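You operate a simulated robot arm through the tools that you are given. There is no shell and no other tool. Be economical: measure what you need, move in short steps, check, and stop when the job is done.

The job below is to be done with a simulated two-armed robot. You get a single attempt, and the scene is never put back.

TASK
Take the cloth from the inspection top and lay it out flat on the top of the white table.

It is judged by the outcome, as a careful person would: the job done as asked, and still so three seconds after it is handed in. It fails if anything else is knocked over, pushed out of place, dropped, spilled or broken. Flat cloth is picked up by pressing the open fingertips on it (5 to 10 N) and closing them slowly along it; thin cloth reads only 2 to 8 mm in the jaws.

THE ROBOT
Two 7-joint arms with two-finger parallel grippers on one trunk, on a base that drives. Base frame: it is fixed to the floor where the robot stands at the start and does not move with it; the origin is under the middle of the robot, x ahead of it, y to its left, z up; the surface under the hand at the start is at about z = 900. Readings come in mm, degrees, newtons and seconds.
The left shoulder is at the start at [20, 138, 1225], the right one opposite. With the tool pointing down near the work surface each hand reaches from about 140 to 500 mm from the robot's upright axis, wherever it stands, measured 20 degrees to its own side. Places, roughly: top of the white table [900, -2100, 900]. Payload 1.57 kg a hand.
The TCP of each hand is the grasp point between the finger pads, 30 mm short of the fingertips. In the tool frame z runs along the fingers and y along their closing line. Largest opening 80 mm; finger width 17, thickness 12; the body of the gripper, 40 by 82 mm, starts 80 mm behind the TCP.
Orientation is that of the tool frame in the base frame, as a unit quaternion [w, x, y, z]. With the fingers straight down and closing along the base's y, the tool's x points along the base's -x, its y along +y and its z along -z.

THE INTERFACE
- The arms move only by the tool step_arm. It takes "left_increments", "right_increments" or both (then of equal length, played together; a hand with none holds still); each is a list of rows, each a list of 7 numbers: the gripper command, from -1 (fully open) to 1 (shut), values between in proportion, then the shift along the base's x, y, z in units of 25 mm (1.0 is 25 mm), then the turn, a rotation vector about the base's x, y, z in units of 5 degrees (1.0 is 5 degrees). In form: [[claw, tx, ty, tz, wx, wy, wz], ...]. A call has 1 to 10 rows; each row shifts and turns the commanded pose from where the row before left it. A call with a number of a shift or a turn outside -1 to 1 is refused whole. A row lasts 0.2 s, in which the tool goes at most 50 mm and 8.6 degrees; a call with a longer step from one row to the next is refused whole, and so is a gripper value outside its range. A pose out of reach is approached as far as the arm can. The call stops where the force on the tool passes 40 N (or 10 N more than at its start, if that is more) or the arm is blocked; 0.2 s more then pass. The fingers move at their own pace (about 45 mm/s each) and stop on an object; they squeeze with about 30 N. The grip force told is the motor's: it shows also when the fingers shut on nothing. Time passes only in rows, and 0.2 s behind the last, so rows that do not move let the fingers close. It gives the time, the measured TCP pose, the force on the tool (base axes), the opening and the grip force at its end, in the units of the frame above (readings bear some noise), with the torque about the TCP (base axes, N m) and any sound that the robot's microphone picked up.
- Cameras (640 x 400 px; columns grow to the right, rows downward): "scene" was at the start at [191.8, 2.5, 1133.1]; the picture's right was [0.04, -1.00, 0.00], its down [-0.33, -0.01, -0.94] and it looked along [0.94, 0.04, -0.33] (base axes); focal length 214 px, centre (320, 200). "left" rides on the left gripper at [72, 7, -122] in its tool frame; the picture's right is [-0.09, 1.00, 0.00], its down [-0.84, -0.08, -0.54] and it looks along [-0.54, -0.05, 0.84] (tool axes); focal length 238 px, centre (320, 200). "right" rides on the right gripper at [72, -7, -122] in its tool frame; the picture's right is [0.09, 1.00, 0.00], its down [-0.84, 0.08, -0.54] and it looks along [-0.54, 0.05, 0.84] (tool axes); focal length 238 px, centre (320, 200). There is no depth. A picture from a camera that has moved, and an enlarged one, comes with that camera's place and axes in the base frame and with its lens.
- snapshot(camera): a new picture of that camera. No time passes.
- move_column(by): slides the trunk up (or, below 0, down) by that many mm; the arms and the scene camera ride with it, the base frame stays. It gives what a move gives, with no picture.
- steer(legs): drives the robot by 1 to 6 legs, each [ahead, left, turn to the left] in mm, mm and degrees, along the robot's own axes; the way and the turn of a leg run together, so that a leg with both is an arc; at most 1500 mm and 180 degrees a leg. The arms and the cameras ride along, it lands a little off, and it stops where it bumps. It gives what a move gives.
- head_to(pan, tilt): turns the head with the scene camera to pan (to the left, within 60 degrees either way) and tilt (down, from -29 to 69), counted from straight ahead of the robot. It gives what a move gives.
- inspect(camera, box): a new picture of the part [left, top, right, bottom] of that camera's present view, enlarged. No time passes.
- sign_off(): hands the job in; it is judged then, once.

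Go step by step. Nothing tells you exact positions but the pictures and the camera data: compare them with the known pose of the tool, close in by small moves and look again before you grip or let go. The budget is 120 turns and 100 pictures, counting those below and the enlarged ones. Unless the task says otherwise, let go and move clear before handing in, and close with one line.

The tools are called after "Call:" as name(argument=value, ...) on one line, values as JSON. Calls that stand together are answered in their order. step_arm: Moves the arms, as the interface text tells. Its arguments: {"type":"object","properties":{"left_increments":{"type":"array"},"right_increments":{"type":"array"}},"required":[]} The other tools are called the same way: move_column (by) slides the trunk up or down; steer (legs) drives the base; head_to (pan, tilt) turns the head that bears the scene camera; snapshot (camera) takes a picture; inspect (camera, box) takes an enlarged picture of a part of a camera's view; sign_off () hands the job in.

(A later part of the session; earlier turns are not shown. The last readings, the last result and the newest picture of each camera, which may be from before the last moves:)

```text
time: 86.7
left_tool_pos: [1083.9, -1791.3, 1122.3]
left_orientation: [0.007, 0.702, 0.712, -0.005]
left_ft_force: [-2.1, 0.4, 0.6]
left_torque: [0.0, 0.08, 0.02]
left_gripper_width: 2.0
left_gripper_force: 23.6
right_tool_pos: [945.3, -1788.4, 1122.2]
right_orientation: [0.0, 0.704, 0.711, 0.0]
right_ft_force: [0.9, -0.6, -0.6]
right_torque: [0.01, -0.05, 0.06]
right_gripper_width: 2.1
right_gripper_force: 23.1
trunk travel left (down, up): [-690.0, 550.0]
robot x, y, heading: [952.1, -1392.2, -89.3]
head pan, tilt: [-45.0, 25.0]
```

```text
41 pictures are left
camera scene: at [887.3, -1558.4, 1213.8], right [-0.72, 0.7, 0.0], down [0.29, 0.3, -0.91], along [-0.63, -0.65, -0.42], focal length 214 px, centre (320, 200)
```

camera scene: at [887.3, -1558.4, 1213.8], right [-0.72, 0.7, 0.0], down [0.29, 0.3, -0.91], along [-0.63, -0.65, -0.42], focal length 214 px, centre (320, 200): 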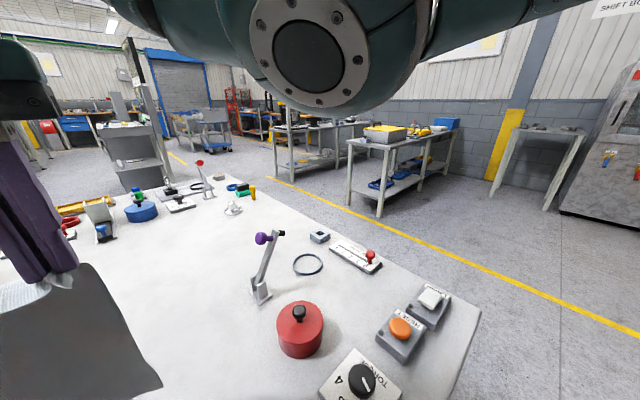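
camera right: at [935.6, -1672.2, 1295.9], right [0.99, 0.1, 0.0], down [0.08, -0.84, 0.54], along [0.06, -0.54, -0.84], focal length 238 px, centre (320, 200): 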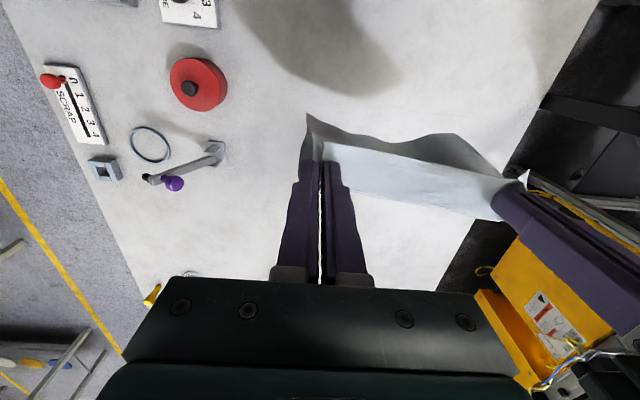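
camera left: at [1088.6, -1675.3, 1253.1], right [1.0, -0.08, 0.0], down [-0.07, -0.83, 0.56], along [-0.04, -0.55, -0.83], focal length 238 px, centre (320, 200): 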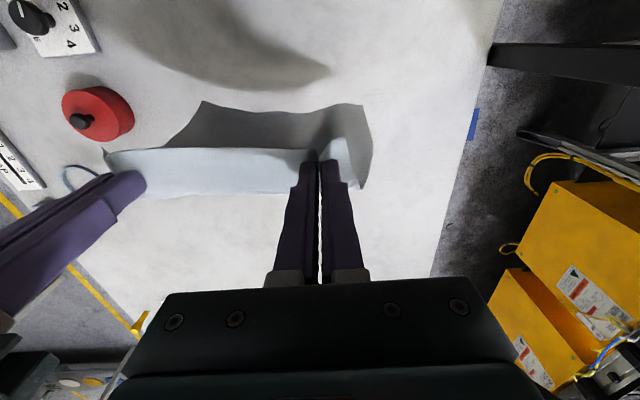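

The left elbow is near the panel edge (x 1317, y −1690), so I'll shift the robot 45 mm to the right. The item edges are at about x 815, and the cloth then spans roughly 870–1100.

Call:
steer(legs=[[0, -45, 0]])

Call:
head_to(pan=10, tilt=45)

Call:
step_arm(left_increments=[[1, 0, -0.3, -0.4, 0, 0, 0], [1, 0, 0, -0.5, 0, 0, 0], [1, 0, 0, -0.4, 0, 0, 0], [1, 0, 0, 0, 0, 0, 0], [1, 0, 0, 0, 0, 0, 0]], right_increments=[[1, 0, -0.4, -0.4, 0, 0, 0], [1, 0, 0, -0.5, 0, 0, 0], [1, 0, 0, -0.4, 0, 0, 0], [1, 0, 0, 0, 0, 0, 0], [1, 0, 0, 0, 0, 0, 0]])

Call:
snapshot(camera="scene")

```text
time: 87.6
left_tool_pos: [1037.5, -1792.4, 1121.7]
left_orientation: [0.007, 0.702, 0.712, -0.006]
left_ft_force: [-0.1, 0.1, 0.8]
left_torque: [-0.02, 0.03, 0.01]
left_gripper_width: 1.9
left_gripper_force: 23.3
right_tool_pos: [900.0, -1788.8, 1122.4]
right_orientation: [0.0, 0.704, 0.71, 0.001]
right_ft_force: [0.9, 0.0, -0.1]
right_torque: [-0.02, -0.04, 0.04]
right_gripper_width: 1.9
right_gripper_force: 23.4
trunk travel left (down, up): [-690.0, 550.0]
robot x, y, heading: [907.8, -1390.6, -89.0]
head pan, tilt: [-45.0, 25.0]
```

```text
time: 88.8
left_tool_pos: [1038.4, -1792.5, 1122.8]
left_orientation: [0.007, 0.702, 0.712, -0.006]
left_ft_force: [-1.3, -0.1, -0.5]
left_torque: [0.04, 0.06, 0.02]
left_gripper_width: 2.3
left_gripper_force: 23.7
right_tool_pos: [901.3, -1789.7, 1122.1]
right_orientation: [0.0, 0.703, 0.711, 0.001]
right_ft_force: [1.9, 0.5, 0.1]
right_torque: [-0.02, -0.03, 0.03]
right_gripper_width: 1.6
right_gripper_force: 23.8
trunk travel left (down, up): [-690.0, 550.0]
robot x, y, heading: [907.6, -1391.0, -89.3]
head pan, tilt: [10.0, 45.0]
```

```text
time: 90.0
left_tool_pos: [1037.1, -1799.7, 1090.2]
left_orientation: [0.007, 0.702, 0.712, -0.006]
left_ft_force: [-2.0, -0.2, -0.6]
left_torque: [-0.02, 0.02, 0.01]
left_gripper_width: 1.8
left_gripper_force: 23.1
right_tool_pos: [900.8, -1799.1, 1091.3]
right_orientation: [0.001, 0.704, 0.71, 0.001]
right_ft_force: [0.7, 0.3, -0.2]
right_torque: [0.0, -0.05, 0.02]
right_gripper_width: 1.7
right_gripper_force: 23.3
trunk travel left (down, up): [-690.0, 550.0]
robot x, y, heading: [908.6, -1394.4, -89.3]
head pan, tilt: [10.0, 45.0]
```

```text
40 pictures are left
camera scene: at [921.6, -1572.9, 1183.2], right [-0.98, -0.19, 0.0], down [-0.13, 0.69, -0.71], along [0.13, -0.69, -0.71], focal length 214 px, centre (320, 200)
```

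scene: 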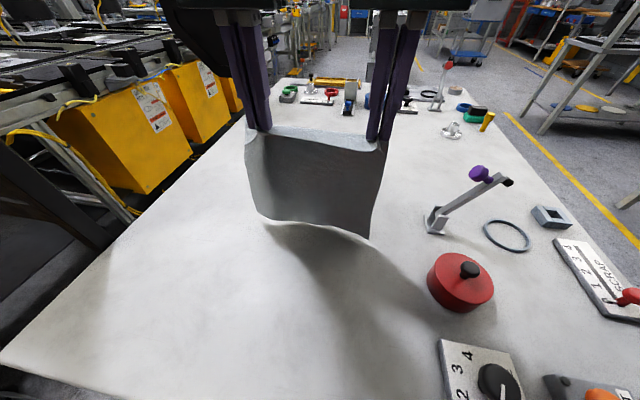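

The lower edge just touches. Now a quick pull back at constant height to make the edge trail forward.

Call:
step_arm(left_increments=[[1, 0, 0, -0.3, 0, 0, 0], [1, 0, 1, -0.1, 0, 0, 0], [1, 0, 1, -0.2, 0, 0, 0]], right_increments=[[1, 0, 0, -0.3, 0, 0, 0], [1, 0, 1, -0.1, 0, 0, 0], [1, 0, 1, -0.2, 0, 0, 0]])

Call:
snapshot(camera="scene")

```text
time: 90.8
left_tool_pos: [1038.3, -1748.6, 1074.0]
left_orientation: [0.007, 0.702, 0.712, -0.005]
left_ft_force: [-1.6, -0.6, 0.2]
left_torque: [-0.01, 0.06, 0.06]
left_gripper_width: 1.9
left_gripper_force: 23.7
right_tool_pos: [900.8, -1748.3, 1073.9]
right_orientation: [0.0, 0.704, 0.71, 0.001]
right_ft_force: [0.5, 0.5, 0.2]
right_torque: [-0.01, -0.03, 0.03]
right_gripper_width: 1.8
right_gripper_force: 23.7
trunk travel left (down, up): [-690.0, 550.0]
robot x, y, heading: [906.6, -1392.0, -89.5]
head pan, tilt: [10.0, 45.0]
```

```text
39 pictures are left
camera scene: at [921.6, -1572.7, 1183.2], right [-0.98, -0.19, 0.0], down [-0.13, 0.69, -0.71], along [0.13, -0.69, -0.71], focal length 214 px, centre (320, 200)
```

scene: 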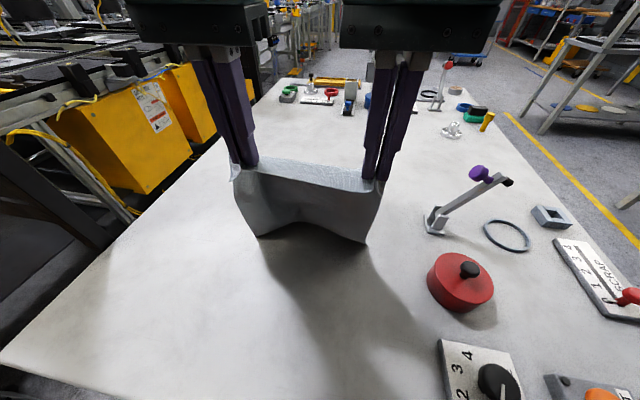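

Call:
step_arm(left_increments=[[1, 0, 0.9, 0, 0, 0, 0], [1, 0, 0.9, 0, 0, 0, 0], [1, 0, 0.4, 0, 0, 0, 0]], right_increments=[[1, 0, 0.9, 0, 0, 0, 0], [1, 0, 0.9, 0, 0, 0, 0], [1, 0, 0.4, 0, 0, 0, 0]])

Call:
snapshot(camera="scene")

Call:
snapshot(camera="left")

```text
time: 91.7
left_tool_pos: [1038.5, -1694.8, 1073.8]
left_orientation: [0.006, 0.702, 0.712, -0.005]
left_ft_force: [-0.8, -0.7, -0.2]
left_torque: [0.02, 0.02, 0.07]
left_gripper_width: 1.6
left_gripper_force: 23.8
right_tool_pos: [901.6, -1693.8, 1074.6]
right_orientation: [0.0, 0.704, 0.71, 0.002]
right_ft_force: [-0.1, 0.6, 0.9]
right_torque: [0.02, -0.01, -0.02]
right_gripper_width: 1.8
right_gripper_force: 23.5
trunk travel left (down, up): [-690.0, 550.0]
robot x, y, heading: [906.7, -1397.5, -89.4]
head pan, tilt: [10.0, 45.0]
```

```text
38 pictures are left
camera scene: at [921.6, -1572.8, 1183.2], right [-0.98, -0.19, 0.0], down [-0.13, 0.69, -0.71], along [0.13, -0.69, -0.71], focal length 214 px, centre (320, 200)
```

scene: 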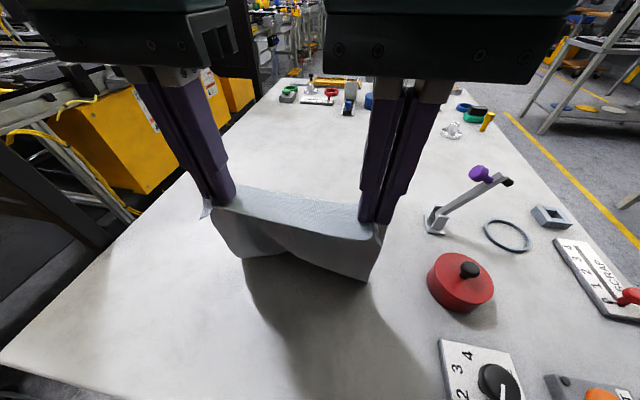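

```text
37 pictures are left
camera left: at [1043.8, -1620.3, 1196.8], right [1.0, -0.08, 0.0], down [-0.07, -0.83, 0.56], along [-0.04, -0.55, -0.83], focal length 238 px, centre (320, 200)
```

left: 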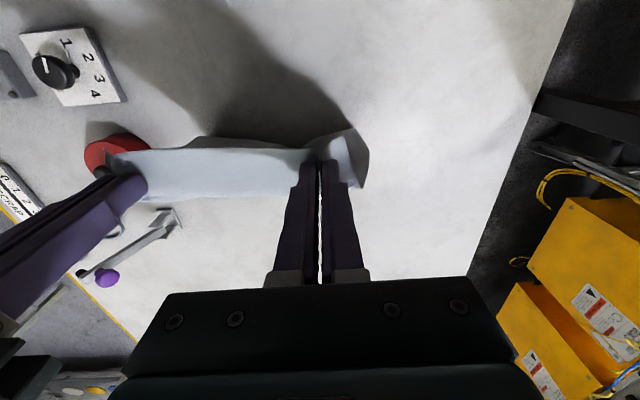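

The stiff cloth leaves the pads horizontally and its lower edge leans back under the hands. I'll lift again and tilt both hands, fingertips towards the robot, so the cloth slopes forward and down and lands with its far edge leading.

Call:
step_arm(left_increments=[[1, 0, 0, 0.5, 1, 0, 0], [1, 0, 0, 0.5, 1, 0, 0], [1, 0, 0, 0.5, 1, 0, 0], [1, 0, 0, 0.3, 1, 0, 0], [1, 0, 0, 0.2, 1, 0, 0], [1, 0, 0, 0, 1, 0, 0], [1, 0, 0, 0, 1, 0, 0], [1, 0, 0, 0, 0, 0, 0]], right_increments=[[1, 0, 0, 0.5, 1, 0, 0], [1, 0, 0, 0.5, 1, 0, 0], [1, 0, 0, 0.5, 1, 0, 0], [1, 0, 0, 0.3, 1, 0, 0], [1, 0, 0, 0.2, 1, 0, 0], [1, 0, 0, 0, 1, 0, 0], [1, 0, 0, 0, 1, 0, 0], [1, 0, 0, 0, 0, 0, 0]])

Call:
snapshot(camera="scene")

Call:
snapshot(camera="left")

```text
time: 93.5
left_tool_pos: [1039.2, -1694.8, 1124.3]
left_orientation: [-0.206, 0.671, 0.681, 0.208]
left_ft_force: [-1.3, -0.3, 0.1]
left_torque: [0.01, 0.05, 0.1]
left_gripper_width: 1.8
left_gripper_force: 23.5
right_tool_pos: [901.2, -1692.6, 1125.0]
right_orientation: [-0.212, 0.672, 0.676, 0.216]
right_ft_force: [1.6, 0.6, 0.0]
right_torque: [0.0, -0.03, -0.01]
right_gripper_width: 1.7
right_gripper_force: 23.8
trunk travel left (down, up): [-690.0, 550.0]
robot x, y, heading: [906.2, -1389.1, -89.2]
head pan, tilt: [10.0, 45.0]
```

```text
36 pictures are left
camera scene: at [921.6, -1572.9, 1183.2], right [-0.98, -0.19, 0.0], down [-0.13, 0.69, -0.71], along [0.13, -0.69, -0.71], focal length 214 px, centre (320, 200)
```

scene: 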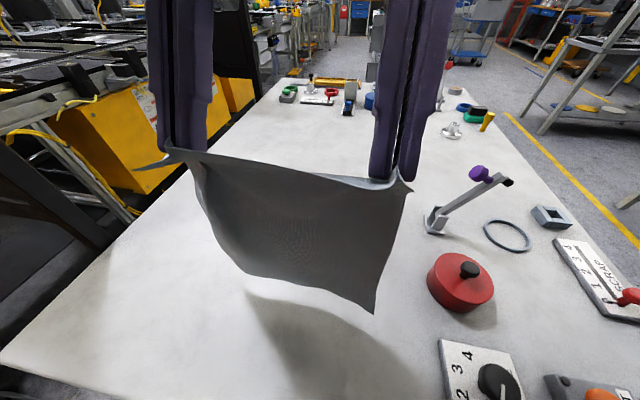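

```text
35 pictures are left
camera left: at [1044.0, -1703.7, 1267.4], right [1.0, -0.07, -0.04], down [-0.07, -1.0, -0.02], along [-0.04, 0.02, -1.0], focal length 238 px, centre (320, 200)
```

left: 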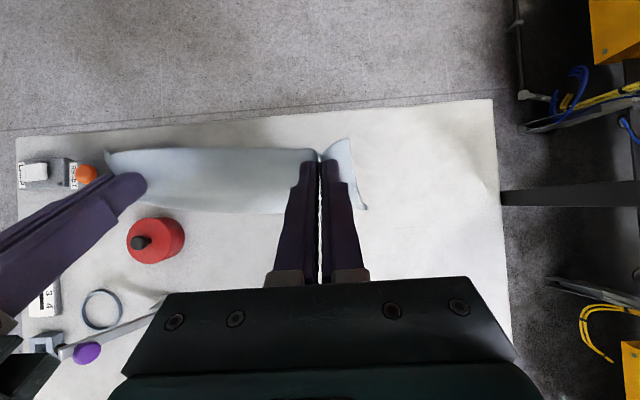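

The near table edge, seen straight down, is at about y −1558, so I need to start further in. I'll untilt the hands and raise the trunk, which keeps the elbow high and further back, then lower and extend the arms.

Call:
step_arm(left_increments=[[1, 0, 0, 0.2, -1, 0, 0], [1, 0, 0, 0.2, -1, 0, 0], [1, 0, 0, 0.2, -1, 0, 0], [1, 0, 0, 0, -1, 0, 0], [1, 0, 0, 0, -1, 0, 0], [1, 0, 0, 0, -1, 0, 0], [1, 0, 0, 0, -1, 0, 0]], right_increments=[[1, 0, 0, 0.2, -1, 0, 0], [1, 0, 0, 0.2, -1, 0, 0], [1, 0, 0, 0.2, -1, 0, 0], [1, 0, 0, 0, -1, 0, 0], [1, 0, 0, 0, -1, 0, 0], [1, 0, 0, 0, -1, 0, 0], [1, 0, 0, 0, -1, 0, 0]])

Call:
move_column(by=150)

Call:
step_arm(left_increments=[[1, 0, -0.45, -0.8, 0, 0, 0], [1, 0, -0.45, -0.8, 0, 0, 0], [1, 0, -0.45, -0.8, 0, 0, 0], [1, 0, -0.45, -0.8, 0, 0, 0], [1, 0, -0.45, -0.8, 0, 0, 0], [1, 0, -0.45, -0.8, 0, 0, 0], [1, 0, -0.45, -0.8, 0, 0, 0]], right_increments=[[1, 0, -0.45, -0.8, 0, 0, 0], [1, 0, -0.45, -0.8, 0, 0, 0], [1, 0, -0.45, -0.8, 0, 0, 0], [1, 0, -0.45, -0.8, 0, 0, 0], [1, 0, -0.45, -0.8, 0, 0, 0], [1, 0, -0.45, -0.8, 0, 0, 0], [1, 0, -0.45, -0.8, 0, 0, 0]])

Call:
head_to(pan=50, tilt=30)

Call:
snapshot(camera="scene")

```text
time: 95.0
left_tool_pos: [1038.6, -1694.7, 1141.5]
left_orientation: [0.007, 0.703, 0.711, -0.006]
left_ft_force: [-1.2, -0.1, 0.5]
left_torque: [-0.01, 0.03, 0.03]
left_gripper_width: 2.1
left_gripper_force: 23.9
right_tool_pos: [900.6, -1693.7, 1140.2]
right_orientation: [0.0, 0.704, 0.71, 0.001]
right_ft_force: [2.0, 0.6, -0.3]
right_torque: [0.0, -0.04, 0.02]
right_gripper_width: 1.9
right_gripper_force: 23.8
trunk travel left (down, up): [-690.0, 550.0]
robot x, y, heading: [909.0, -1391.0, -89.1]
head pan, tilt: [10.0, 45.0]
```

```text
time: 96.8
left_tool_pos: [1038.8, -1694.1, 1289.5]
left_orientation: [0.007, 0.703, 0.711, -0.006]
left_ft_force: [-1.0, -0.1, -0.1]
left_torque: [0.03, 0.07, 0.02]
left_gripper_width: 1.9
left_gripper_force: 23.1
right_tool_pos: [900.9, -1692.8, 1289.4]
right_orientation: [0.0, 0.704, 0.71, 0.002]
right_ft_force: [1.5, -0.5, 0.3]
right_torque: [-0.02, -0.02, 0.06]
right_gripper_width: 1.8
right_gripper_force: 23.8
trunk travel left (down, up): [-840.0, 400.0]
robot x, y, heading: [907.4, -1392.5, -89.1]
head pan, tilt: [10.0, 45.0]
```

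```text
time: 98.4
left_tool_pos: [1038.8, -1774.0, 1150.4]
left_orientation: [0.007, 0.702, 0.712, -0.005]
left_ft_force: [-1.8, 0.4, -0.5]
left_torque: [0.04, 0.05, -0.01]
left_gripper_width: 2.1
left_gripper_force: 24.0
right_tool_pos: [902.2, -1771.3, 1149.3]
right_orientation: [0.0, 0.704, 0.71, 0.001]
right_ft_force: [1.7, -0.2, 0.3]
right_torque: [0.0, -0.04, 0.01]
right_gripper_width: 1.4
right_gripper_force: 24.1
trunk travel left (down, up): [-840.0, 400.0]
robot x, y, heading: [908.1, -1391.2, -89.4]
head pan, tilt: [10.0, 45.0]
```

```text
time: 99.5
left_tool_pos: [1038.2, -1774.9, 1149.6]
left_orientation: [0.007, 0.702, 0.713, -0.005]
left_ft_force: [-1.4, -0.4, -0.1]
left_torque: [-0.02, 0.05, -0.01]
left_gripper_width: 2.0
left_gripper_force: 24.0
right_tool_pos: [900.0, -1772.8, 1149.9]
right_orientation: [0.0, 0.704, 0.71, 0.001]
right_ft_force: [1.4, -0.1, 0.2]
right_torque: [0.0, -0.04, 0.02]
right_gripper_width: 1.8
right_gripper_force: 23.7
trunk travel left (down, up): [-840.0, 400.0]
robot x, y, heading: [908.7, -1388.3, -89.6]
head pan, tilt: [50.0, 30.0]
```

```text
34 pictures are left
camera scene: at [976.4, -1550.2, 1355.8], right [-0.63, -0.77, 0.0], down [-0.39, 0.32, -0.87], along [0.67, -0.55, -0.5], focal length 214 px, centre (320, 200)
```

scene: 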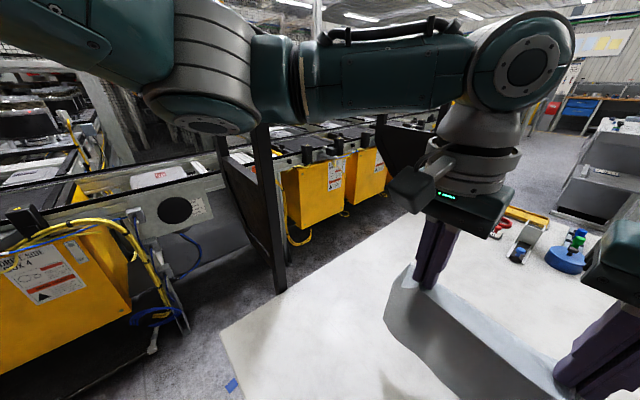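

The elbow would pass right at the panel's top, so I'll go higher. The trunk goes up another 110 mm with the arms reaching lower, so the elbow clears the panel, and I'll do the laying with base and trunk motion.

Call:
move_column(by=110)

Call:
step_arm(left_increments=[[1, 0, 0.36, -0.8, 0, 0, 0], [1, 0, 0.36, -0.8, 0, 0, 0], [1, 0, 0.36, -0.8, 0, 0, 0], [1, 0, 0.36, -0.8, 0, 0, 0], [1, 0, 0.36, -0.8, 0, 0, 0]], right_increments=[[1, 0, 0.39, -0.8, 0, 0, 0], [1, 0, 0.36, -0.8, 0, 0, 0], [1, 0, 0.36, -0.8, 0, 0, 0], [1, 0, 0.36, -0.8, 0, 0, 0], [1, 0, 0.36, -0.8, 0, 0, 0]])

Call:
snapshot(camera="scene")

```text
time: 100.9
left_tool_pos: [1039.2, -1773.3, 1260.0]
left_orientation: [0.007, 0.702, 0.713, -0.005]
left_ft_force: [-0.9, 0.0, -0.8]
left_torque: [0.05, 0.04, 0.03]
left_gripper_width: 1.8
left_gripper_force: 23.7
right_tool_pos: [900.5, -1772.7, 1259.9]
right_orientation: [0.0, 0.704, 0.71, 0.002]
right_ft_force: [1.1, 0.7, -0.8]
right_torque: [-0.02, -0.02, 0.04]
right_gripper_width: 1.9
right_gripper_force: 23.5
trunk travel left (down, up): [-950.0, 290.0]
robot x, y, heading: [909.9, -1392.9, -89.3]
head pan, tilt: [50.0, 30.0]
```

```text
time: 102.1
left_tool_pos: [1039.2, -1729.4, 1159.9]
left_orientation: [0.007, 0.702, 0.712, -0.005]
left_ft_force: [-0.5, 0.3, 0.5]
left_torque: [-0.03, 0.02, 0.01]
left_gripper_width: 1.5
left_gripper_force: 23.0
right_tool_pos: [901.9, -1726.9, 1160.1]
right_orientation: [0.0, 0.704, 0.71, 0.001]
right_ft_force: [0.2, 0.9, 0.0]
right_torque: [-0.02, 0.02, 0.01]
right_gripper_width: 1.8
right_gripper_force: 23.7
trunk travel left (down, up): [-950.0, 290.0]
robot x, y, heading: [908.3, -1388.2, -89.3]
head pan, tilt: [50.0, 30.0]
```

```text
33 pictures are left
camera scene: at [976.5, -1550.2, 1465.9], right [-0.63, -0.77, 0.0], down [-0.39, 0.32, -0.87], along [0.67, -0.55, -0.5], focal length 214 px, centre (320, 200)
```

scene: 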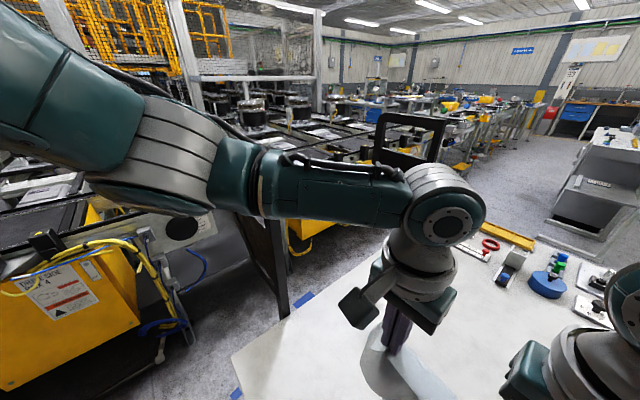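

The elbow now rides above and inside the panel edge. I'll move the base forward in two short legs, checking between them.

Call:
steer(legs=[[70, 0, 0]])

Call:
snapshot(camera="scene")

```text
time: 103.1
left_tool_pos: [1039.0, -1798.6, 1160.0]
left_orientation: [0.006, 0.702, 0.712, -0.006]
left_ft_force: [-1.0, -0.1, -0.6]
left_torque: [0.02, 0.03, 0.01]
left_gripper_width: 1.8
left_gripper_force: 23.2
right_tool_pos: [902.9, -1795.3, 1161.0]
right_orientation: [-0.001, 0.704, 0.71, 0.002]
right_ft_force: [0.4, -0.2, -1.1]
right_torque: [-0.03, -0.06, 0.03]
right_gripper_width: 1.8
right_gripper_force: 23.9
trunk travel left (down, up): [-950.0, 290.0]
robot x, y, heading: [903.5, -1462.8, -89.4]
head pan, tilt: [50.0, 30.0]
```

```text
32 pictures are left
camera scene: at [977.3, -1620.1, 1465.8], right [-0.63, -0.77, 0.0], down [-0.39, 0.32, -0.87], along [0.67, -0.55, -0.5], focal length 214 px, centre (320, 200)
```

scene: 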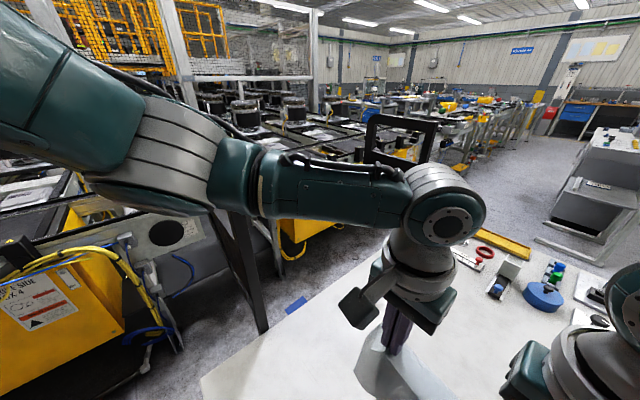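

Turning the robot about 25° to the left swings the left elbow away from the panel, and the cloth will simply lie slightly rotated. I'll turn first, then slide into position.

Call:
steer(legs=[[0, 0, 24.5]])

Call:
steer(legs=[[60, -50, 0]])

Call:
head_to(pan=10, tilt=50)

Call:
snapshot(camera="scene")

```text
time: 104.8
left_tool_pos: [1168.2, -1712.4, 1160.6]
left_orientation: [0.007, 0.534, 0.845, -0.005]
left_ft_force: [-1.2, -0.3, -0.1]
left_torque: [-0.02, 0.01, 0.0]
left_gripper_width: 2.1
left_gripper_force: 23.5
right_tool_pos: [1043.1, -1768.1, 1160.8]
right_orientation: [-0.001, 0.536, 0.844, 0.002]
right_ft_force: [-0.3, 0.6, -0.4]
right_torque: [0.02, 0.01, 0.01]
right_gripper_width: 2.2
right_gripper_force: 23.8
trunk travel left (down, up): [-950.0, 290.0]
robot x, y, heading: [905.7, -1462.4, -64.8]
head pan, tilt: [50.0, 30.0]
```

```text
time: 105.8
left_tool_pos: [1147.6, -1788.1, 1158.5]
left_orientation: [0.007, 0.534, 0.845, -0.003]
left_ft_force: [-0.4, 0.9, -0.3]
left_torque: [0.01, 0.02, -0.02]
left_gripper_width: 2.2
left_gripper_force: 23.5
right_tool_pos: [1021.6, -1842.4, 1161.1]
right_orientation: [0.0, 0.536, 0.844, 0.001]
right_ft_force: [-0.1, 0.0, 0.8]
right_torque: [0.0, -0.04, -0.01]
right_gripper_width: 1.7
right_gripper_force: 24.1
trunk travel left (down, up): [-950.0, 290.0]
robot x, y, heading: [888.1, -1535.1, -64.6]
head pan, tilt: [50.0, 30.0]
```

```text
time: 106.9
left_tool_pos: [1148.4, -1788.8, 1159.1]
left_orientation: [0.008, 0.534, 0.846, -0.004]
left_ft_force: [0.2, 0.4, -0.1]
left_torque: [-0.01, 0.01, 0.01]
left_gripper_width: 2.1
left_gripper_force: 24.0
right_tool_pos: [1022.7, -1843.8, 1161.0]
right_orientation: [-0.001, 0.537, 0.844, 0.001]
right_ft_force: [0.4, 0.1, 0.4]
right_torque: [0.01, 0.01, -0.02]
right_gripper_width: 2.0
right_gripper_force: 23.5
trunk travel left (down, up): [-950.0, 290.0]
robot x, y, heading: [889.7, -1539.5, -64.4]
head pan, tilt: [10.0, 50.0]
```

```text
31 pictures are left
camera scene: at [974.1, -1691.9, 1436.3], right [-0.81, -0.58, 0.0], down [-0.44, 0.62, -0.64], along [0.37, -0.52, -0.77], focal length 214 px, centre (320, 200)
```

scene: 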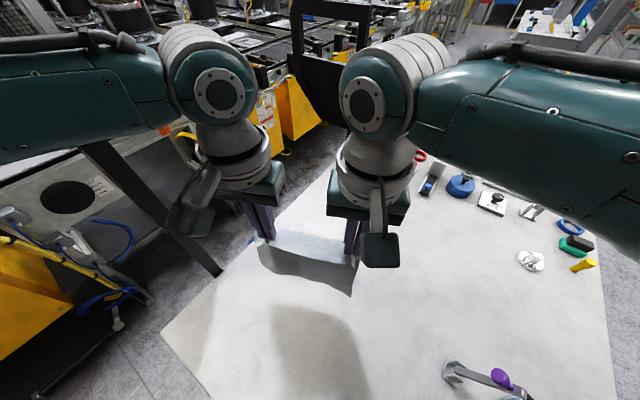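

Clear so far. I'll finish the approach, then sweep the hands back while lowering so the trailing edge touches with backward motion already under way.

Call:
steer(legs=[[58, -48, 0]])

Call:
step_arm(left_increments=[[1, -0.086, 0.18, -0.9, 0, 0, 0], [1, -0.172, 0.36, -0.9, 0, 0, 0], [1, -0.344, 0.72, -0.5, 0, 0, 0], [1, -0.43, 0.9, -0.3, 0, 0, 0], [1, -0.43, 0.9, -0.16, 0, 0, 0]], right_increments=[[1, -0.086, 0.18, -0.9, 0, 0, 0], [1, -0.172, 0.36, -0.9, 0, 0, 0], [1, -0.344, 0.72, -0.5, 0, 0, 0], [1, -0.43, 0.9, -0.3, 0, 0, 0], [1, -0.43, 0.9, -0.16, 0, 0, 0]])

Call:
snapshot(camera="scene")

Call:
snapshot(camera="left")

```text
time: 107.9
left_tool_pos: [1131.3, -1862.6, 1159.7]
left_orientation: [0.008, 0.534, 0.845, -0.003]
left_ft_force: [-0.5, -1.1, 0.2]
left_torque: [-0.02, 0.03, -0.01]
left_gripper_width: 2.1
left_gripper_force: 23.8
right_tool_pos: [1003.9, -1915.9, 1159.7]
right_orientation: [-0.001, 0.536, 0.844, 0.002]
right_ft_force: [-0.5, 0.6, 0.7]
right_torque: [-0.01, -0.01, 0.0]
right_gripper_width: 1.8
right_gripper_force: 23.1
trunk travel left (down, up): [-950.0, 290.0]
robot x, y, heading: [871.5, -1610.2, -64.8]
head pan, tilt: [10.0, 50.0]
```

```text
time: 109.1
left_tool_pos: [1094.7, -1785.5, 1090.6]
left_orientation: [0.008, 0.535, 0.845, -0.003]
left_ft_force: [0.0, -0.3, 0.5]
left_torque: [-0.01, 0.02, -0.02]
left_gripper_width: 2.1
left_gripper_force: 23.7
right_tool_pos: [967.9, -1838.7, 1090.8]
right_orientation: [-0.001, 0.537, 0.844, 0.002]
right_ft_force: [-0.2, -0.3, 0.2]
right_torque: [0.01, -0.02, 0.0]
right_gripper_width: 1.8
right_gripper_force: 23.9
trunk travel left (down, up): [-950.0, 290.0]
robot x, y, heading: [869.5, -1609.2, -64.7]
head pan, tilt: [10.0, 50.0]
```

```text
30 pictures are left
camera scene: at [955.6, -1765.0, 1436.3], right [-0.82, -0.58, 0.0], down [-0.44, 0.62, -0.64], along [0.37, -0.52, -0.77], focal length 214 px, centre (320, 200)
```

scene: 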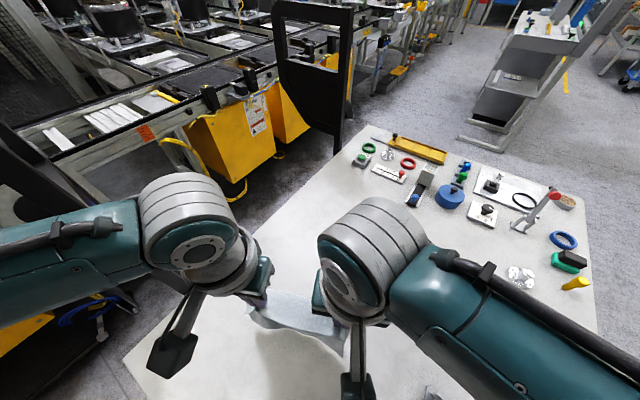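

```text
29 pictures are left
camera left: at [1067.8, -1716.3, 1211.7], right [0.94, 0.34, 0.0], down [0.28, -0.78, 0.56], along [0.19, -0.52, -0.83], focal length 238 px, centre (320, 200)
```

left: 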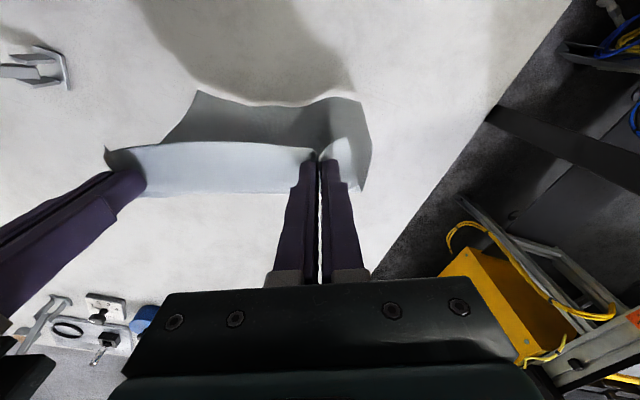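

The edge isn't touching yet at this height. I'll extend the arms again, lower to contact, then drag back by driving the base.

Call:
step_arm(left_increments=[[1, 0.39, -0.82, 0.3, 0, 0, 0], [1, 0.39, -0.82, 0, 0, 0, 0], [1, 0.39, -0.82, 0, 0, 0, 0], [1, 0.39, -0.82, 0, 0, 0, 0], [1, 0, 0, -0.4, 0, 0, 0], [1, 0, 0, -0.4, 0, 0, 0], [1, 0, 0, -0.2, 0, 0, 0], [1, 0, 0, 0, 0, 0, 0]], right_increments=[[1, 0.39, -0.82, 0.3, 0, 0, 0], [1, 0.39, -0.82, 0, 0, 0, 0], [1, 0.39, -0.82, 0, 0, 0, 0], [1, 0.39, -0.82, 0, 0, 0, 0], [1, 0, 0, -0.4, 0, 0, 0], [1, 0, 0, -0.4, 0, 0, 0], [1, 0, 0, -0.2, 0, 0, 0], [1, 0, 0, 0, 0, 0, 0]])

Call:
steer(legs=[[-90, 0, 0]])

Call:
snapshot(camera="scene")

Call:
snapshot(camera="left")

```text
time: 110.9
left_tool_pos: [1130.5, -1868.2, 1073.0]
left_orientation: [0.006, 0.535, 0.845, -0.005]
left_ft_force: [-15.7, -6.5, 0.9]
left_torque: [-0.19, 0.46, 0.01]
left_gripper_width: 2.3
left_gripper_force: 23.6
right_tool_pos: [995.2, -1920.3, 1078.5]
right_orientation: [0.0, 0.541, 0.841, -0.001]
right_ft_force: [15.4, 5.7, -1.2]
right_torque: [0.18, -0.49, 0.0]
right_gripper_width: 1.9
right_gripper_force: 23.6
right hand out of reach, approached as far as the arm can: row 6
trunk travel left (down, up): [-950.0, 290.0]
robot x, y, heading: [865.8, -1612.0, -64.6]
head pan, tilt: [10.0, 50.0]
```

```text
time: 112.0
left_tool_pos: [1091.8, -1787.1, 1073.4]
left_orientation: [0.006, 0.534, 0.845, -0.005]
left_ft_force: [-16.7, -6.1, 0.8]
left_torque: [-0.2, 0.48, 0.0]
left_gripper_width: 2.4
left_gripper_force: 24.0
right_tool_pos: [956.9, -1838.6, 1076.6]
right_orientation: [-0.002, 0.54, 0.842, 0.0]
right_ft_force: [15.9, 6.3, -0.3]
right_torque: [0.24, -0.52, 0.0]
right_gripper_width: 2.0
right_gripper_force: 23.3
trunk travel left (down, up): [-950.0, 290.0]
robot x, y, heading: [833.6, -1529.2, -64.9]
head pan, tilt: [10.0, 50.0]
```

```text
28 pictures are left
camera scene: at [924.7, -1677.4, 1436.2], right [-0.73, -0.68, 0.0], down [-0.52, 0.56, -0.64], along [0.44, -0.47, -0.77], focal length 214 px, centre (320, 200)
```

scene: 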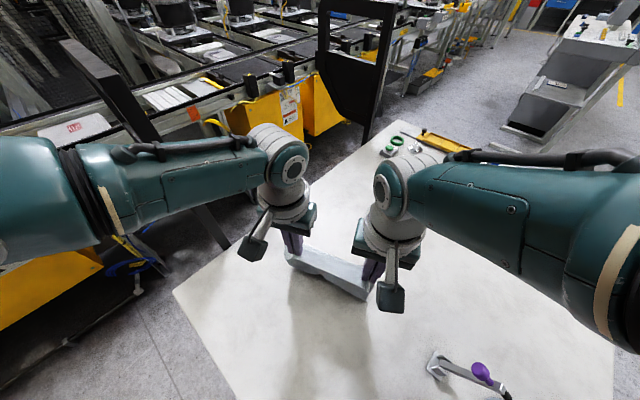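

```text
27 pictures are left
camera left: at [1067.1, -1717.3, 1195.1], right [0.94, 0.34, 0.0], down [0.29, -0.78, 0.56], along [0.19, -0.52, -0.83], focal length 238 px, centre (320, 200)
```

left: 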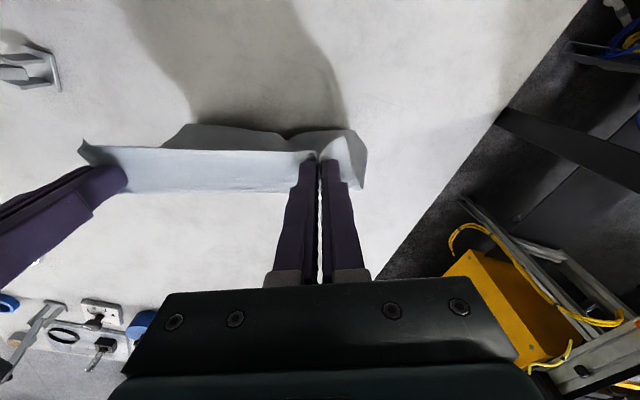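

The edge is beginning to trail forward. I'll correct the hand spacing and keep pulling back with the arms, then start lowering the trunk.

Call:
step_arm(left_increments=[[1, -0.34, 0.72, 0, 0, 0, 0], [1, -0.34, 0.72, 0, 0, 0, 0], [1, -0.34, 0.72, -0.1, 0, 0, 0]], right_increments=[[1, -0.19, 0.8, -0.1, 0, 0, 0.2], [1, -0.24, 0.76, -0.1, 0, 0, 0], [1, -0.34, 0.72, -0.1, 0, 0, 0]])

Call:
snapshot(camera="left")

Call:
snapshot(camera="right")

```text
time: 112.7
left_tool_pos: [1061.1, -1760.3, 1078.0]
left_orientation: [0.004, 0.535, 0.844, -0.031]
left_ft_force: [-20.2, -22.3, -1.2]
left_torque: [-0.7, 0.62, 0.36]
left_gripper_width: 1.6
left_gripper_force: 23.6
right_tool_pos: [940.7, -1866.9, 1076.1]
right_orientation: [0.016, 0.58, 0.814, -0.007]
right_ft_force: [20.7, 22.5, 0.6]
right_torque: [0.66, -0.65, 0.13]
right_gripper_width: 2.1
right_gripper_force: 23.7
right hand out of reach, approached as far as the arm can: row 1, 2, 3
trunk travel left (down, up): [-950.0, 290.0]
robot x, y, heading: [833.4, -1524.5, -64.4]
head pan, tilt: [10.0, 50.0]
stopped in row 3 (right hand): the force on the tool passed its limit at 46 N (the readings are from after the stop); the commanded pose is now the measured one
```

```text
26 pictures are left
camera left: at [1039.5, -1685.9, 1197.5], right [0.94, 0.34, -0.04], down [0.3, -0.76, 0.58], along [0.16, -0.56, -0.81], focal length 238 px, centre (320, 200)
```

left: 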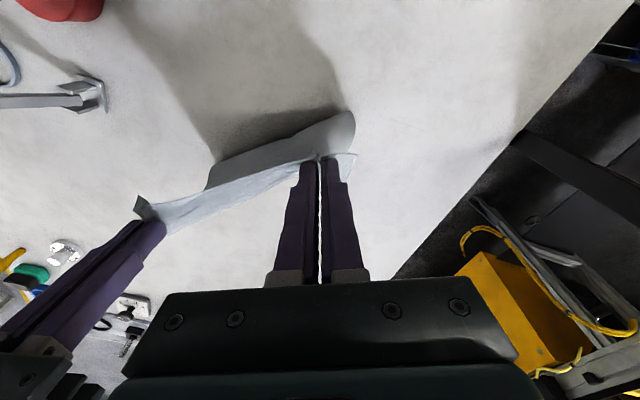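

```text
25 pictures are left
camera right: at [910.2, -1797.4, 1195.2], right [0.91, 0.41, 0.0], down [0.34, -0.75, 0.57], along [0.24, -0.52, -0.82], focal length 238 px, centre (320, 200)
```

right: 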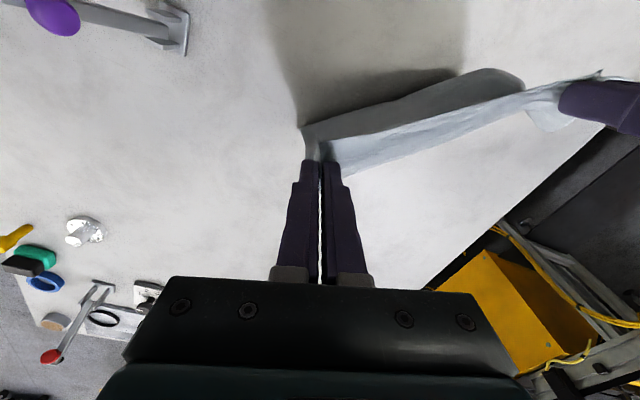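

The right arm ran out of its comfortable range and the cloth went tight. I'll relax it straight away, bringing the left hand towards the right and both hands up.

Call:
step_arm(left_increments=[[1, -0.4, -0.35, 0.2, 0, 0, 0], [1, -0.3, -0.27, 0.6, 0, 0, 0], [1, 0, 0, 0.8, 0, 0, 0]], right_increments=[[1, 0, 0, 0.2, 0, 0, 0], [1, 0, 0, 0.6, 0, 0, 0], [1, 0, 0, 0.8, 0, 0, 0]])

```text
time: 113.5
left_tool_pos: [1048.5, -1770.0, 1115.5]
left_orientation: [0.006, 0.535, 0.845, -0.021]
left_ft_force: [-11.3, -14.5, -2.8]
left_torque: [-0.42, 0.3, 0.25]
left_gripper_width: 1.8
left_gripper_force: 23.2
right_tool_pos: [942.2, -1878.9, 1094.7]
right_orientation: [0.004, 0.583, 0.812, -0.016]
right_ft_force: [10.7, 14.7, 2.3]
right_torque: [0.44, -0.38, 0.06]
right_gripper_width: 1.7
right_gripper_force: 23.5
right hand out of reach, approached as far as the arm can: row 1, 2, 3
trunk travel left (down, up): [-950.0, 290.0]
robot x, y, heading: [831.4, -1532.1, -64.3]
head pan, tilt: [10.0, 50.0]
```

Call:
step_arm(left_increments=[[1, -0.1, -0.1, 0.8, 0, 0, 0], [1, 0, 0, 0.8, 0, 0, 0], [1, 0, 0, 0.8, 0, 0, 0], [1, 0, 0, 0.6, 0, 0, 0]], right_increments=[[1, -0.1, 0.3, 0.9, 0, 0, 0], [1, -0.1, 0.3, 0.9, 0, 0, 0], [1, 0, 0.2, 0.9, 0, 0, 0], [1, 0, 0, 0.9, 0, 0, 0]])

```text
time: 114.6
left_tool_pos: [1040.2, -1782.9, 1194.6]
left_orientation: [0.009, 0.537, 0.843, -0.041]
left_ft_force: [-9.0, -20.3, -7.9]
left_torque: [-0.65, 0.22, 0.16]
left_gripper_width: 1.4
left_gripper_force: 23.4
right_tool_pos: [965.8, -1910.6, 1149.2]
right_orientation: [0.013, 0.608, 0.794, -0.008]
right_ft_force: [9.2, 21.8, 8.3]
right_torque: [0.73, -0.4, 0.2]
right_gripper_width: 1.9
right_gripper_force: 24.1
right hand out of reach, approached as far as the arm can: row 1, 2, 3, 4
trunk travel left (down, up): [-950.0, 290.0]
robot x, y, heading: [830.9, -1534.1, -64.7]
head pan, tilt: [10.0, 50.0]
stopped in row 4 (right hand): the force on the tool passed its limit at 46 N (the readings are from after the stop); the commanded pose is now the measured one
```

Call:
step_arm(left_increments=[[1, -0.2, -0.5, -0.3, 0, 0, 0], [1, 0, 0, 0, 0, 0, 0], [1, 0, 0, 0, 0, 0, 0]], right_increments=[[1, -0.4, 0.9, 0, 0, 0, 0.5], [1, -0.4, 0.9, 0, 0, 0, 0.5], [1, 0, 0, 0, 0, 0, 0]])

Call:
head_to(pan=-15, tilt=40)

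Call:
snapshot(camera="scene")

```text
time: 115.4
left_tool_pos: [1036.3, -1791.9, 1185.9]
left_orientation: [0.007, 0.537, 0.843, -0.037]
left_ft_force: [-12.2, -18.4, -10.5]
left_torque: [-0.58, 0.33, 0.12]
left_gripper_width: 1.6
left_gripper_force: 23.3
right_tool_pos: [952.7, -1907.6, 1128.5]
right_orientation: [0.011, 0.59, 0.807, -0.023]
right_ft_force: [12.1, 19.1, 9.9]
right_torque: [0.67, -0.44, 0.1]
right_gripper_width: 1.7
right_gripper_force: 23.2
right hand out of reach, approached as far as the arm can: row 1, 2
trunk travel left (down, up): [-950.0, 290.0]
robot x, y, heading: [829.5, -1529.3, -64.8]
head pan, tilt: [10.0, 50.0]
```

```text
time: 116.3
left_tool_pos: [1036.4, -1792.8, 1185.9]
left_orientation: [0.008, 0.536, 0.844, -0.036]
left_ft_force: [-12.6, -19.3, -10.9]
left_torque: [-0.6, 0.3, 0.14]
left_gripper_width: 1.6
left_gripper_force: 23.4
right_tool_pos: [950.6, -1908.4, 1127.5]
right_orientation: [0.009, 0.59, 0.807, -0.023]
right_ft_force: [12.3, 19.2, 9.1]
right_torque: [0.71, -0.47, 0.12]
right_gripper_width: 1.9
right_gripper_force: 23.3
trunk travel left (down, up): [-950.0, 290.0]
robot x, y, heading: [829.7, -1531.2, -64.5]
head pan, tilt: [-15.0, 40.0]
```

```text
24 pictures are left
camera scene: at [902.6, -1663.2, 1411.5], right [-0.81, -0.58, 0.0], down [-0.55, 0.77, -0.31], along [0.18, -0.26, -0.95], focal length 214 px, centre (320, 200)
```

scene: 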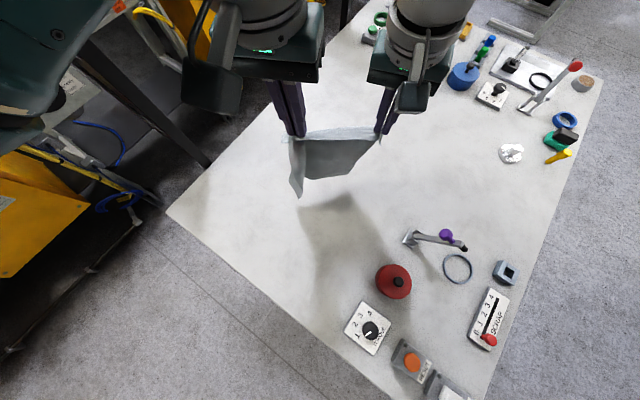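

The right arm seems crowded against the head, which explains the odd reach. I'll shift both hands towards the robot's right, with the left following so the cloth relaxes.

Call:
step_arm(left_increments=[[1, -0.6, -0.8, -0.6, 0, 0, 0], [1, -0.9, -0.6, -0.6, 0, 0, 0], [1, -0.9, -0.5, -0.5, 0, 0, 0]], right_increments=[[1, 0, 0, 0, 0, 0, 0], [1, -0.7, -0.2, 0, 0, 0, 0], [1, -0.7, -0.2, 0, 0, 0, 0]])

```text
time: 117.1
left_tool_pos: [977.9, -1837.1, 1141.4]
left_orientation: [0.008, 0.537, 0.843, -0.031]
left_ft_force: [1.3, 1.9, -1.1]
left_torque: [-0.19, 0.14, 0.03]
left_gripper_width: 1.3
left_gripper_force: 23.1
right_tool_pos: [947.5, -1906.6, 1123.4]
right_orientation: [0.011, 0.574, 0.818, -0.017]
right_ft_force: [-1.1, -1.8, 0.8]
right_torque: [0.23, -0.15, 0.0]
right_gripper_width: 1.8
right_gripper_force: 23.1
right hand out of reach, approached as far as the arm can: row 2, 3
trunk travel left (down, up): [-950.0, 290.0]
robot x, y, heading: [831.3, -1530.9, -64.6]
head pan, tilt: [-15.0, 40.0]
```

Call:
step_arm(right_increments=[[1, -0.5, 0.6, 0.5, 0, 0, 0], [1, -0.5, 0.6, 0.5, 0, 0, 0], [1, -0.4, 0.4, 0.4, 0, 0, 0], [1, 0, 0, 0, 0, 0, 0]])

Call:
snapshot(camera="scene")

```text
time: 118.1
left_tool_pos: [977.3, -1838.4, 1143.3]
left_orientation: [0.007, 0.536, 0.844, -0.034]
left_ft_force: [2.6, -0.4, -1.2]
left_torque: [-0.05, 0.16, 0.05]
left_gripper_width: 1.6
left_gripper_force: 23.7
right_tool_pos: [946.3, -1908.4, 1122.2]
right_orientation: [0.011, 0.577, 0.816, -0.018]
right_ft_force: [-1.6, 0.5, 1.6]
right_torque: [0.12, -0.16, 0.03]
right_gripper_width: 2.0
right_gripper_force: 23.7
right hand out of reach, approached as far as the arm can: row 1, 2, 3
trunk travel left (down, up): [-950.0, 290.0]
robot x, y, heading: [832.6, -1527.5, -64.7]
head pan, tilt: [-15.0, 40.0]
```

```text
23 pictures are left
camera scene: at [901.2, -1664.8, 1411.9], right [-0.84, -0.55, 0.0], down [-0.52, 0.79, -0.32], along [0.18, -0.27, -0.95], focal length 214 px, centre (320, 200)
```

scene: 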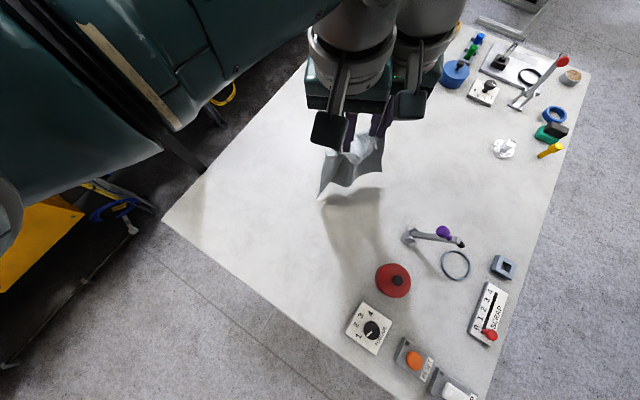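

Call:
head_to(pan=45, tilt=-10)

Call:
snapshot(camera="scene")

```text
time: 119.4
left_tool_pos: [980.1, -1832.4, 1138.9]
left_orientation: [0.006, 0.537, 0.843, -0.025]
left_ft_force: [16.9, 32.9, 0.5]
left_torque: [-3.33, 1.12, -0.37]
left_gripper_width: 1.6
left_gripper_force: 22.6
right_tool_pos: [948.4, -1901.0, 1118.2]
right_orientation: [0.006, 0.568, 0.823, -0.019]
right_ft_force: [-17.6, -32.9, -0.3]
right_torque: [4.03, -1.48, 0.43]
right_gripper_width: 1.5
right_gripper_force: 23.5
trunk travel left (down, up): [-950.0, 290.0]
robot x, y, heading: [830.9, -1530.6, -64.3]
head pan, tilt: [45.0, -10.0]
```

```text
22 pictures are left
camera scene: at [956.0, -1658.2, 1508.4], right [-0.41, -0.91, 0.0], down [-0.06, 0.03, -1.0], along [0.91, -0.41, -0.06], focal length 214 px, centre (320, 200)
```

scene: 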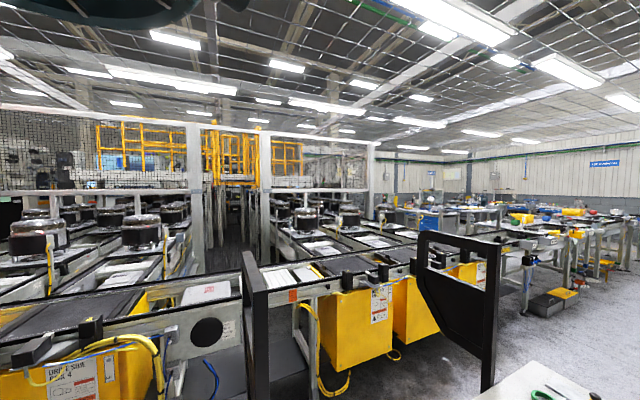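

Call:
step_arm(left_increments=[[1, 0.4, 0.8, 0.2, 0, 0, 0], [1, 0.4, 0.5, 0.2, 0, 0, 0], [1, 0, 0, 0, 0, 0, 0]], right_increments=[[1, 0, 0, 0, 0, 0, 0], [1, -0.6, 0.4, 0.4, 0, 0, 0], [1, -0.6, 0.4, 0.4, 0, 0, 0]])

Call:
snapshot(camera="left")

```text
time: 120.2
left_tool_pos: [996.0, -1804.6, 1152.7]
left_orientation: [0.008, 0.537, 0.843, -0.035]
left_ft_force: [-0.2, -0.1, -0.2]
left_torque: [0.03, -0.03, -0.01]
left_gripper_width: 2.0
left_gripper_force: 23.2
right_tool_pos: [952.8, -1897.1, 1119.1]
right_orientation: [0.008, 0.569, 0.822, -0.012]
right_ft_force: [0.0, 0.3, 0.4]
right_torque: [0.03, 0.0, 0.01]
right_gripper_width: 1.8
right_gripper_force: 23.3
right hand out of reach, approached as far as the arm can: row 2, 3
trunk travel left (down, up): [-950.0, 290.0]
robot x, y, heading: [831.1, -1528.0, -64.6]
head pan, tilt: [45.0, -10.0]
```

```text
21 pictures are left
camera left: at [975.2, -1730.2, 1271.3], right [0.94, 0.34, -0.05], down [0.3, -0.75, 0.59], along [0.16, -0.57, -0.81], focal length 238 px, centre (320, 200)
```

left: 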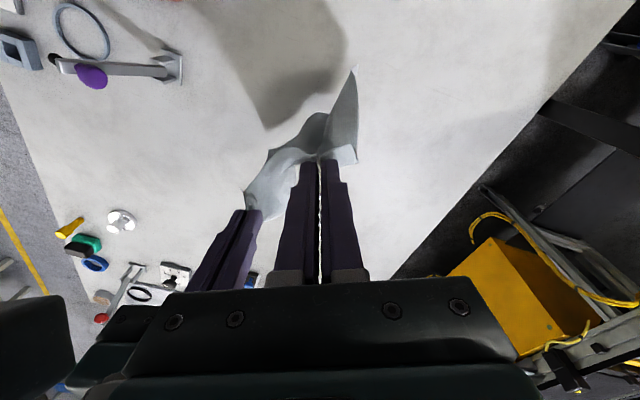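

Call:
step_arm(right_increments=[[1, 0, 0, 0.5, -0.9, -0.42, 0], [1, 0, 0, 0.5, -0.9, -0.42, 0], [1, 0, 0, 0.5, -0.9, -0.42, 0], [1, 0, 0, 0, -0.9, -0.42, 0], [1, 0, 0, 0, 0, 0, 0]])

Call:
head_to(pan=-50, tilt=0)

Call:
snapshot(camera="scene")

```text
time: 121.4
left_tool_pos: [997.9, -1806.6, 1151.8]
left_orientation: [0.009, 0.536, 0.843, -0.035]
left_ft_force: [0.5, -7.2, -1.9]
left_torque: [-0.24, -0.07, 0.06]
left_gripper_width: 1.4
left_gripper_force: 23.5
right_tool_pos: [994.8, -1930.4, 1124.1]
right_orientation: [0.146, 0.562, 0.809, -0.091]
right_ft_force: [-1.3, 7.7, 1.1]
right_torque: [0.18, -0.02, 0.12]
right_gripper_width: 1.9
right_gripper_force: 23.3
right hand out of reach, approached as far as the arm can: row 1, 2, 3, 4
trunk travel left (down, up): [-950.0, 290.0]
robot x, y, heading: [830.8, -1530.4, -64.7]
head pan, tilt: [45.0, -10.0]
```

```text
time: 123.1
left_tool_pos: [997.2, -1805.8, 1153.3]
left_orientation: [0.007, 0.536, 0.843, -0.034]
left_ft_force: [0.6, -9.1, -2.8]
left_torque: [-0.27, -0.06, 0.11]
left_gripper_width: 1.5
left_gripper_force: 24.0
right_tool_pos: [989.1, -1931.6, 1121.1]
right_orientation: [0.141, 0.565, 0.808, -0.092]
right_ft_force: [-0.7, 8.9, 2.2]
right_torque: [0.3, 0.03, 0.14]
right_gripper_width: 1.7
right_gripper_force: 23.3
trunk travel left (down, up): [-950.0, 290.0]
robot x, y, heading: [829.4, -1528.7, -64.7]
head pan, tilt: [-50.0, 0.0]
```

```text
20 pictures are left
camera scene: at [915.3, -1695.6, 1525.2], right [-0.87, -0.5, 0.0], down [0.06, -0.11, -0.99], along [0.49, -0.86, 0.12], focal length 214 px, centre (320, 200)
```

scene: 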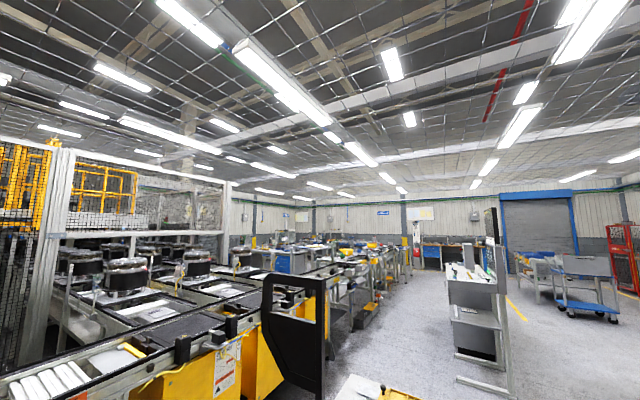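

The head is being held by the right arm, so the two are jammed together. I'll turn the head up and away to the left, then retract the right hand.

Call:
head_to(pan=60, tilt=-29)

Call:
step_arm(left_increments=[[1, 0, -0.3, 0, 0, 0, 0], [1, 0, 0, 0, 0, 0, 0], [1, 0, 0, 0, 0, 0, 0], [1, 0, 0, 0, 0, 0, 0]], right_increments=[[1, -0.6, 0.6, 0, 0.9, 0.42, 0], [1, -0.6, 0.6, 0, 0.9, 0.42, 0], [1, -0.6, 0.6, 0, 0.9, 0.42, 0], [1, 0, 0, 0, 0, 0, 0]])

```text
time: 125.0
left_tool_pos: [996.9, -1805.2, 1152.4]
left_orientation: [0.008, 0.536, 0.843, -0.034]
left_ft_force: [1.4, -7.1, -1.5]
left_torque: [-0.21, -0.03, 0.07]
left_gripper_width: 1.6
left_gripper_force: 23.0
right_tool_pos: [994.4, -1930.6, 1124.3]
right_orientation: [0.144, 0.562, 0.809, -0.091]
right_ft_force: [-0.9, 7.2, 1.1]
right_torque: [0.22, 0.02, 0.08]
right_gripper_width: 1.7
right_gripper_force: 23.1
trunk travel left (down, up): [-950.0, 290.0]
robot x, y, heading: [831.5, -1530.8, -64.7]
head pan, tilt: [60.0, -28.6]
```

```text
time: 126.0
left_tool_pos: [997.0, -1813.6, 1152.1]
left_orientation: [0.008, 0.535, 0.844, -0.033]
left_ft_force: [0.6, 0.4, -0.2]
left_torque: [0.02, -0.02, -0.02]
left_gripper_width: 1.7
left_gripper_force: 22.9
right_tool_pos: [965.5, -1897.7, 1112.3]
right_orientation: [0.045, 0.569, 0.82, -0.034]
right_ft_force: [0.4, -0.2, 0.7]
right_torque: [-0.02, -0.01, 0.0]
right_gripper_width: 1.7
right_gripper_force: 24.2
right hand out of reach, approached as far as the arm can: row 1, 2, 3
trunk travel left (down, up): [-950.0, 290.0]
robot x, y, heading: [831.2, -1531.9, -64.4]
head pan, tilt: [60.0, -28.6]
```

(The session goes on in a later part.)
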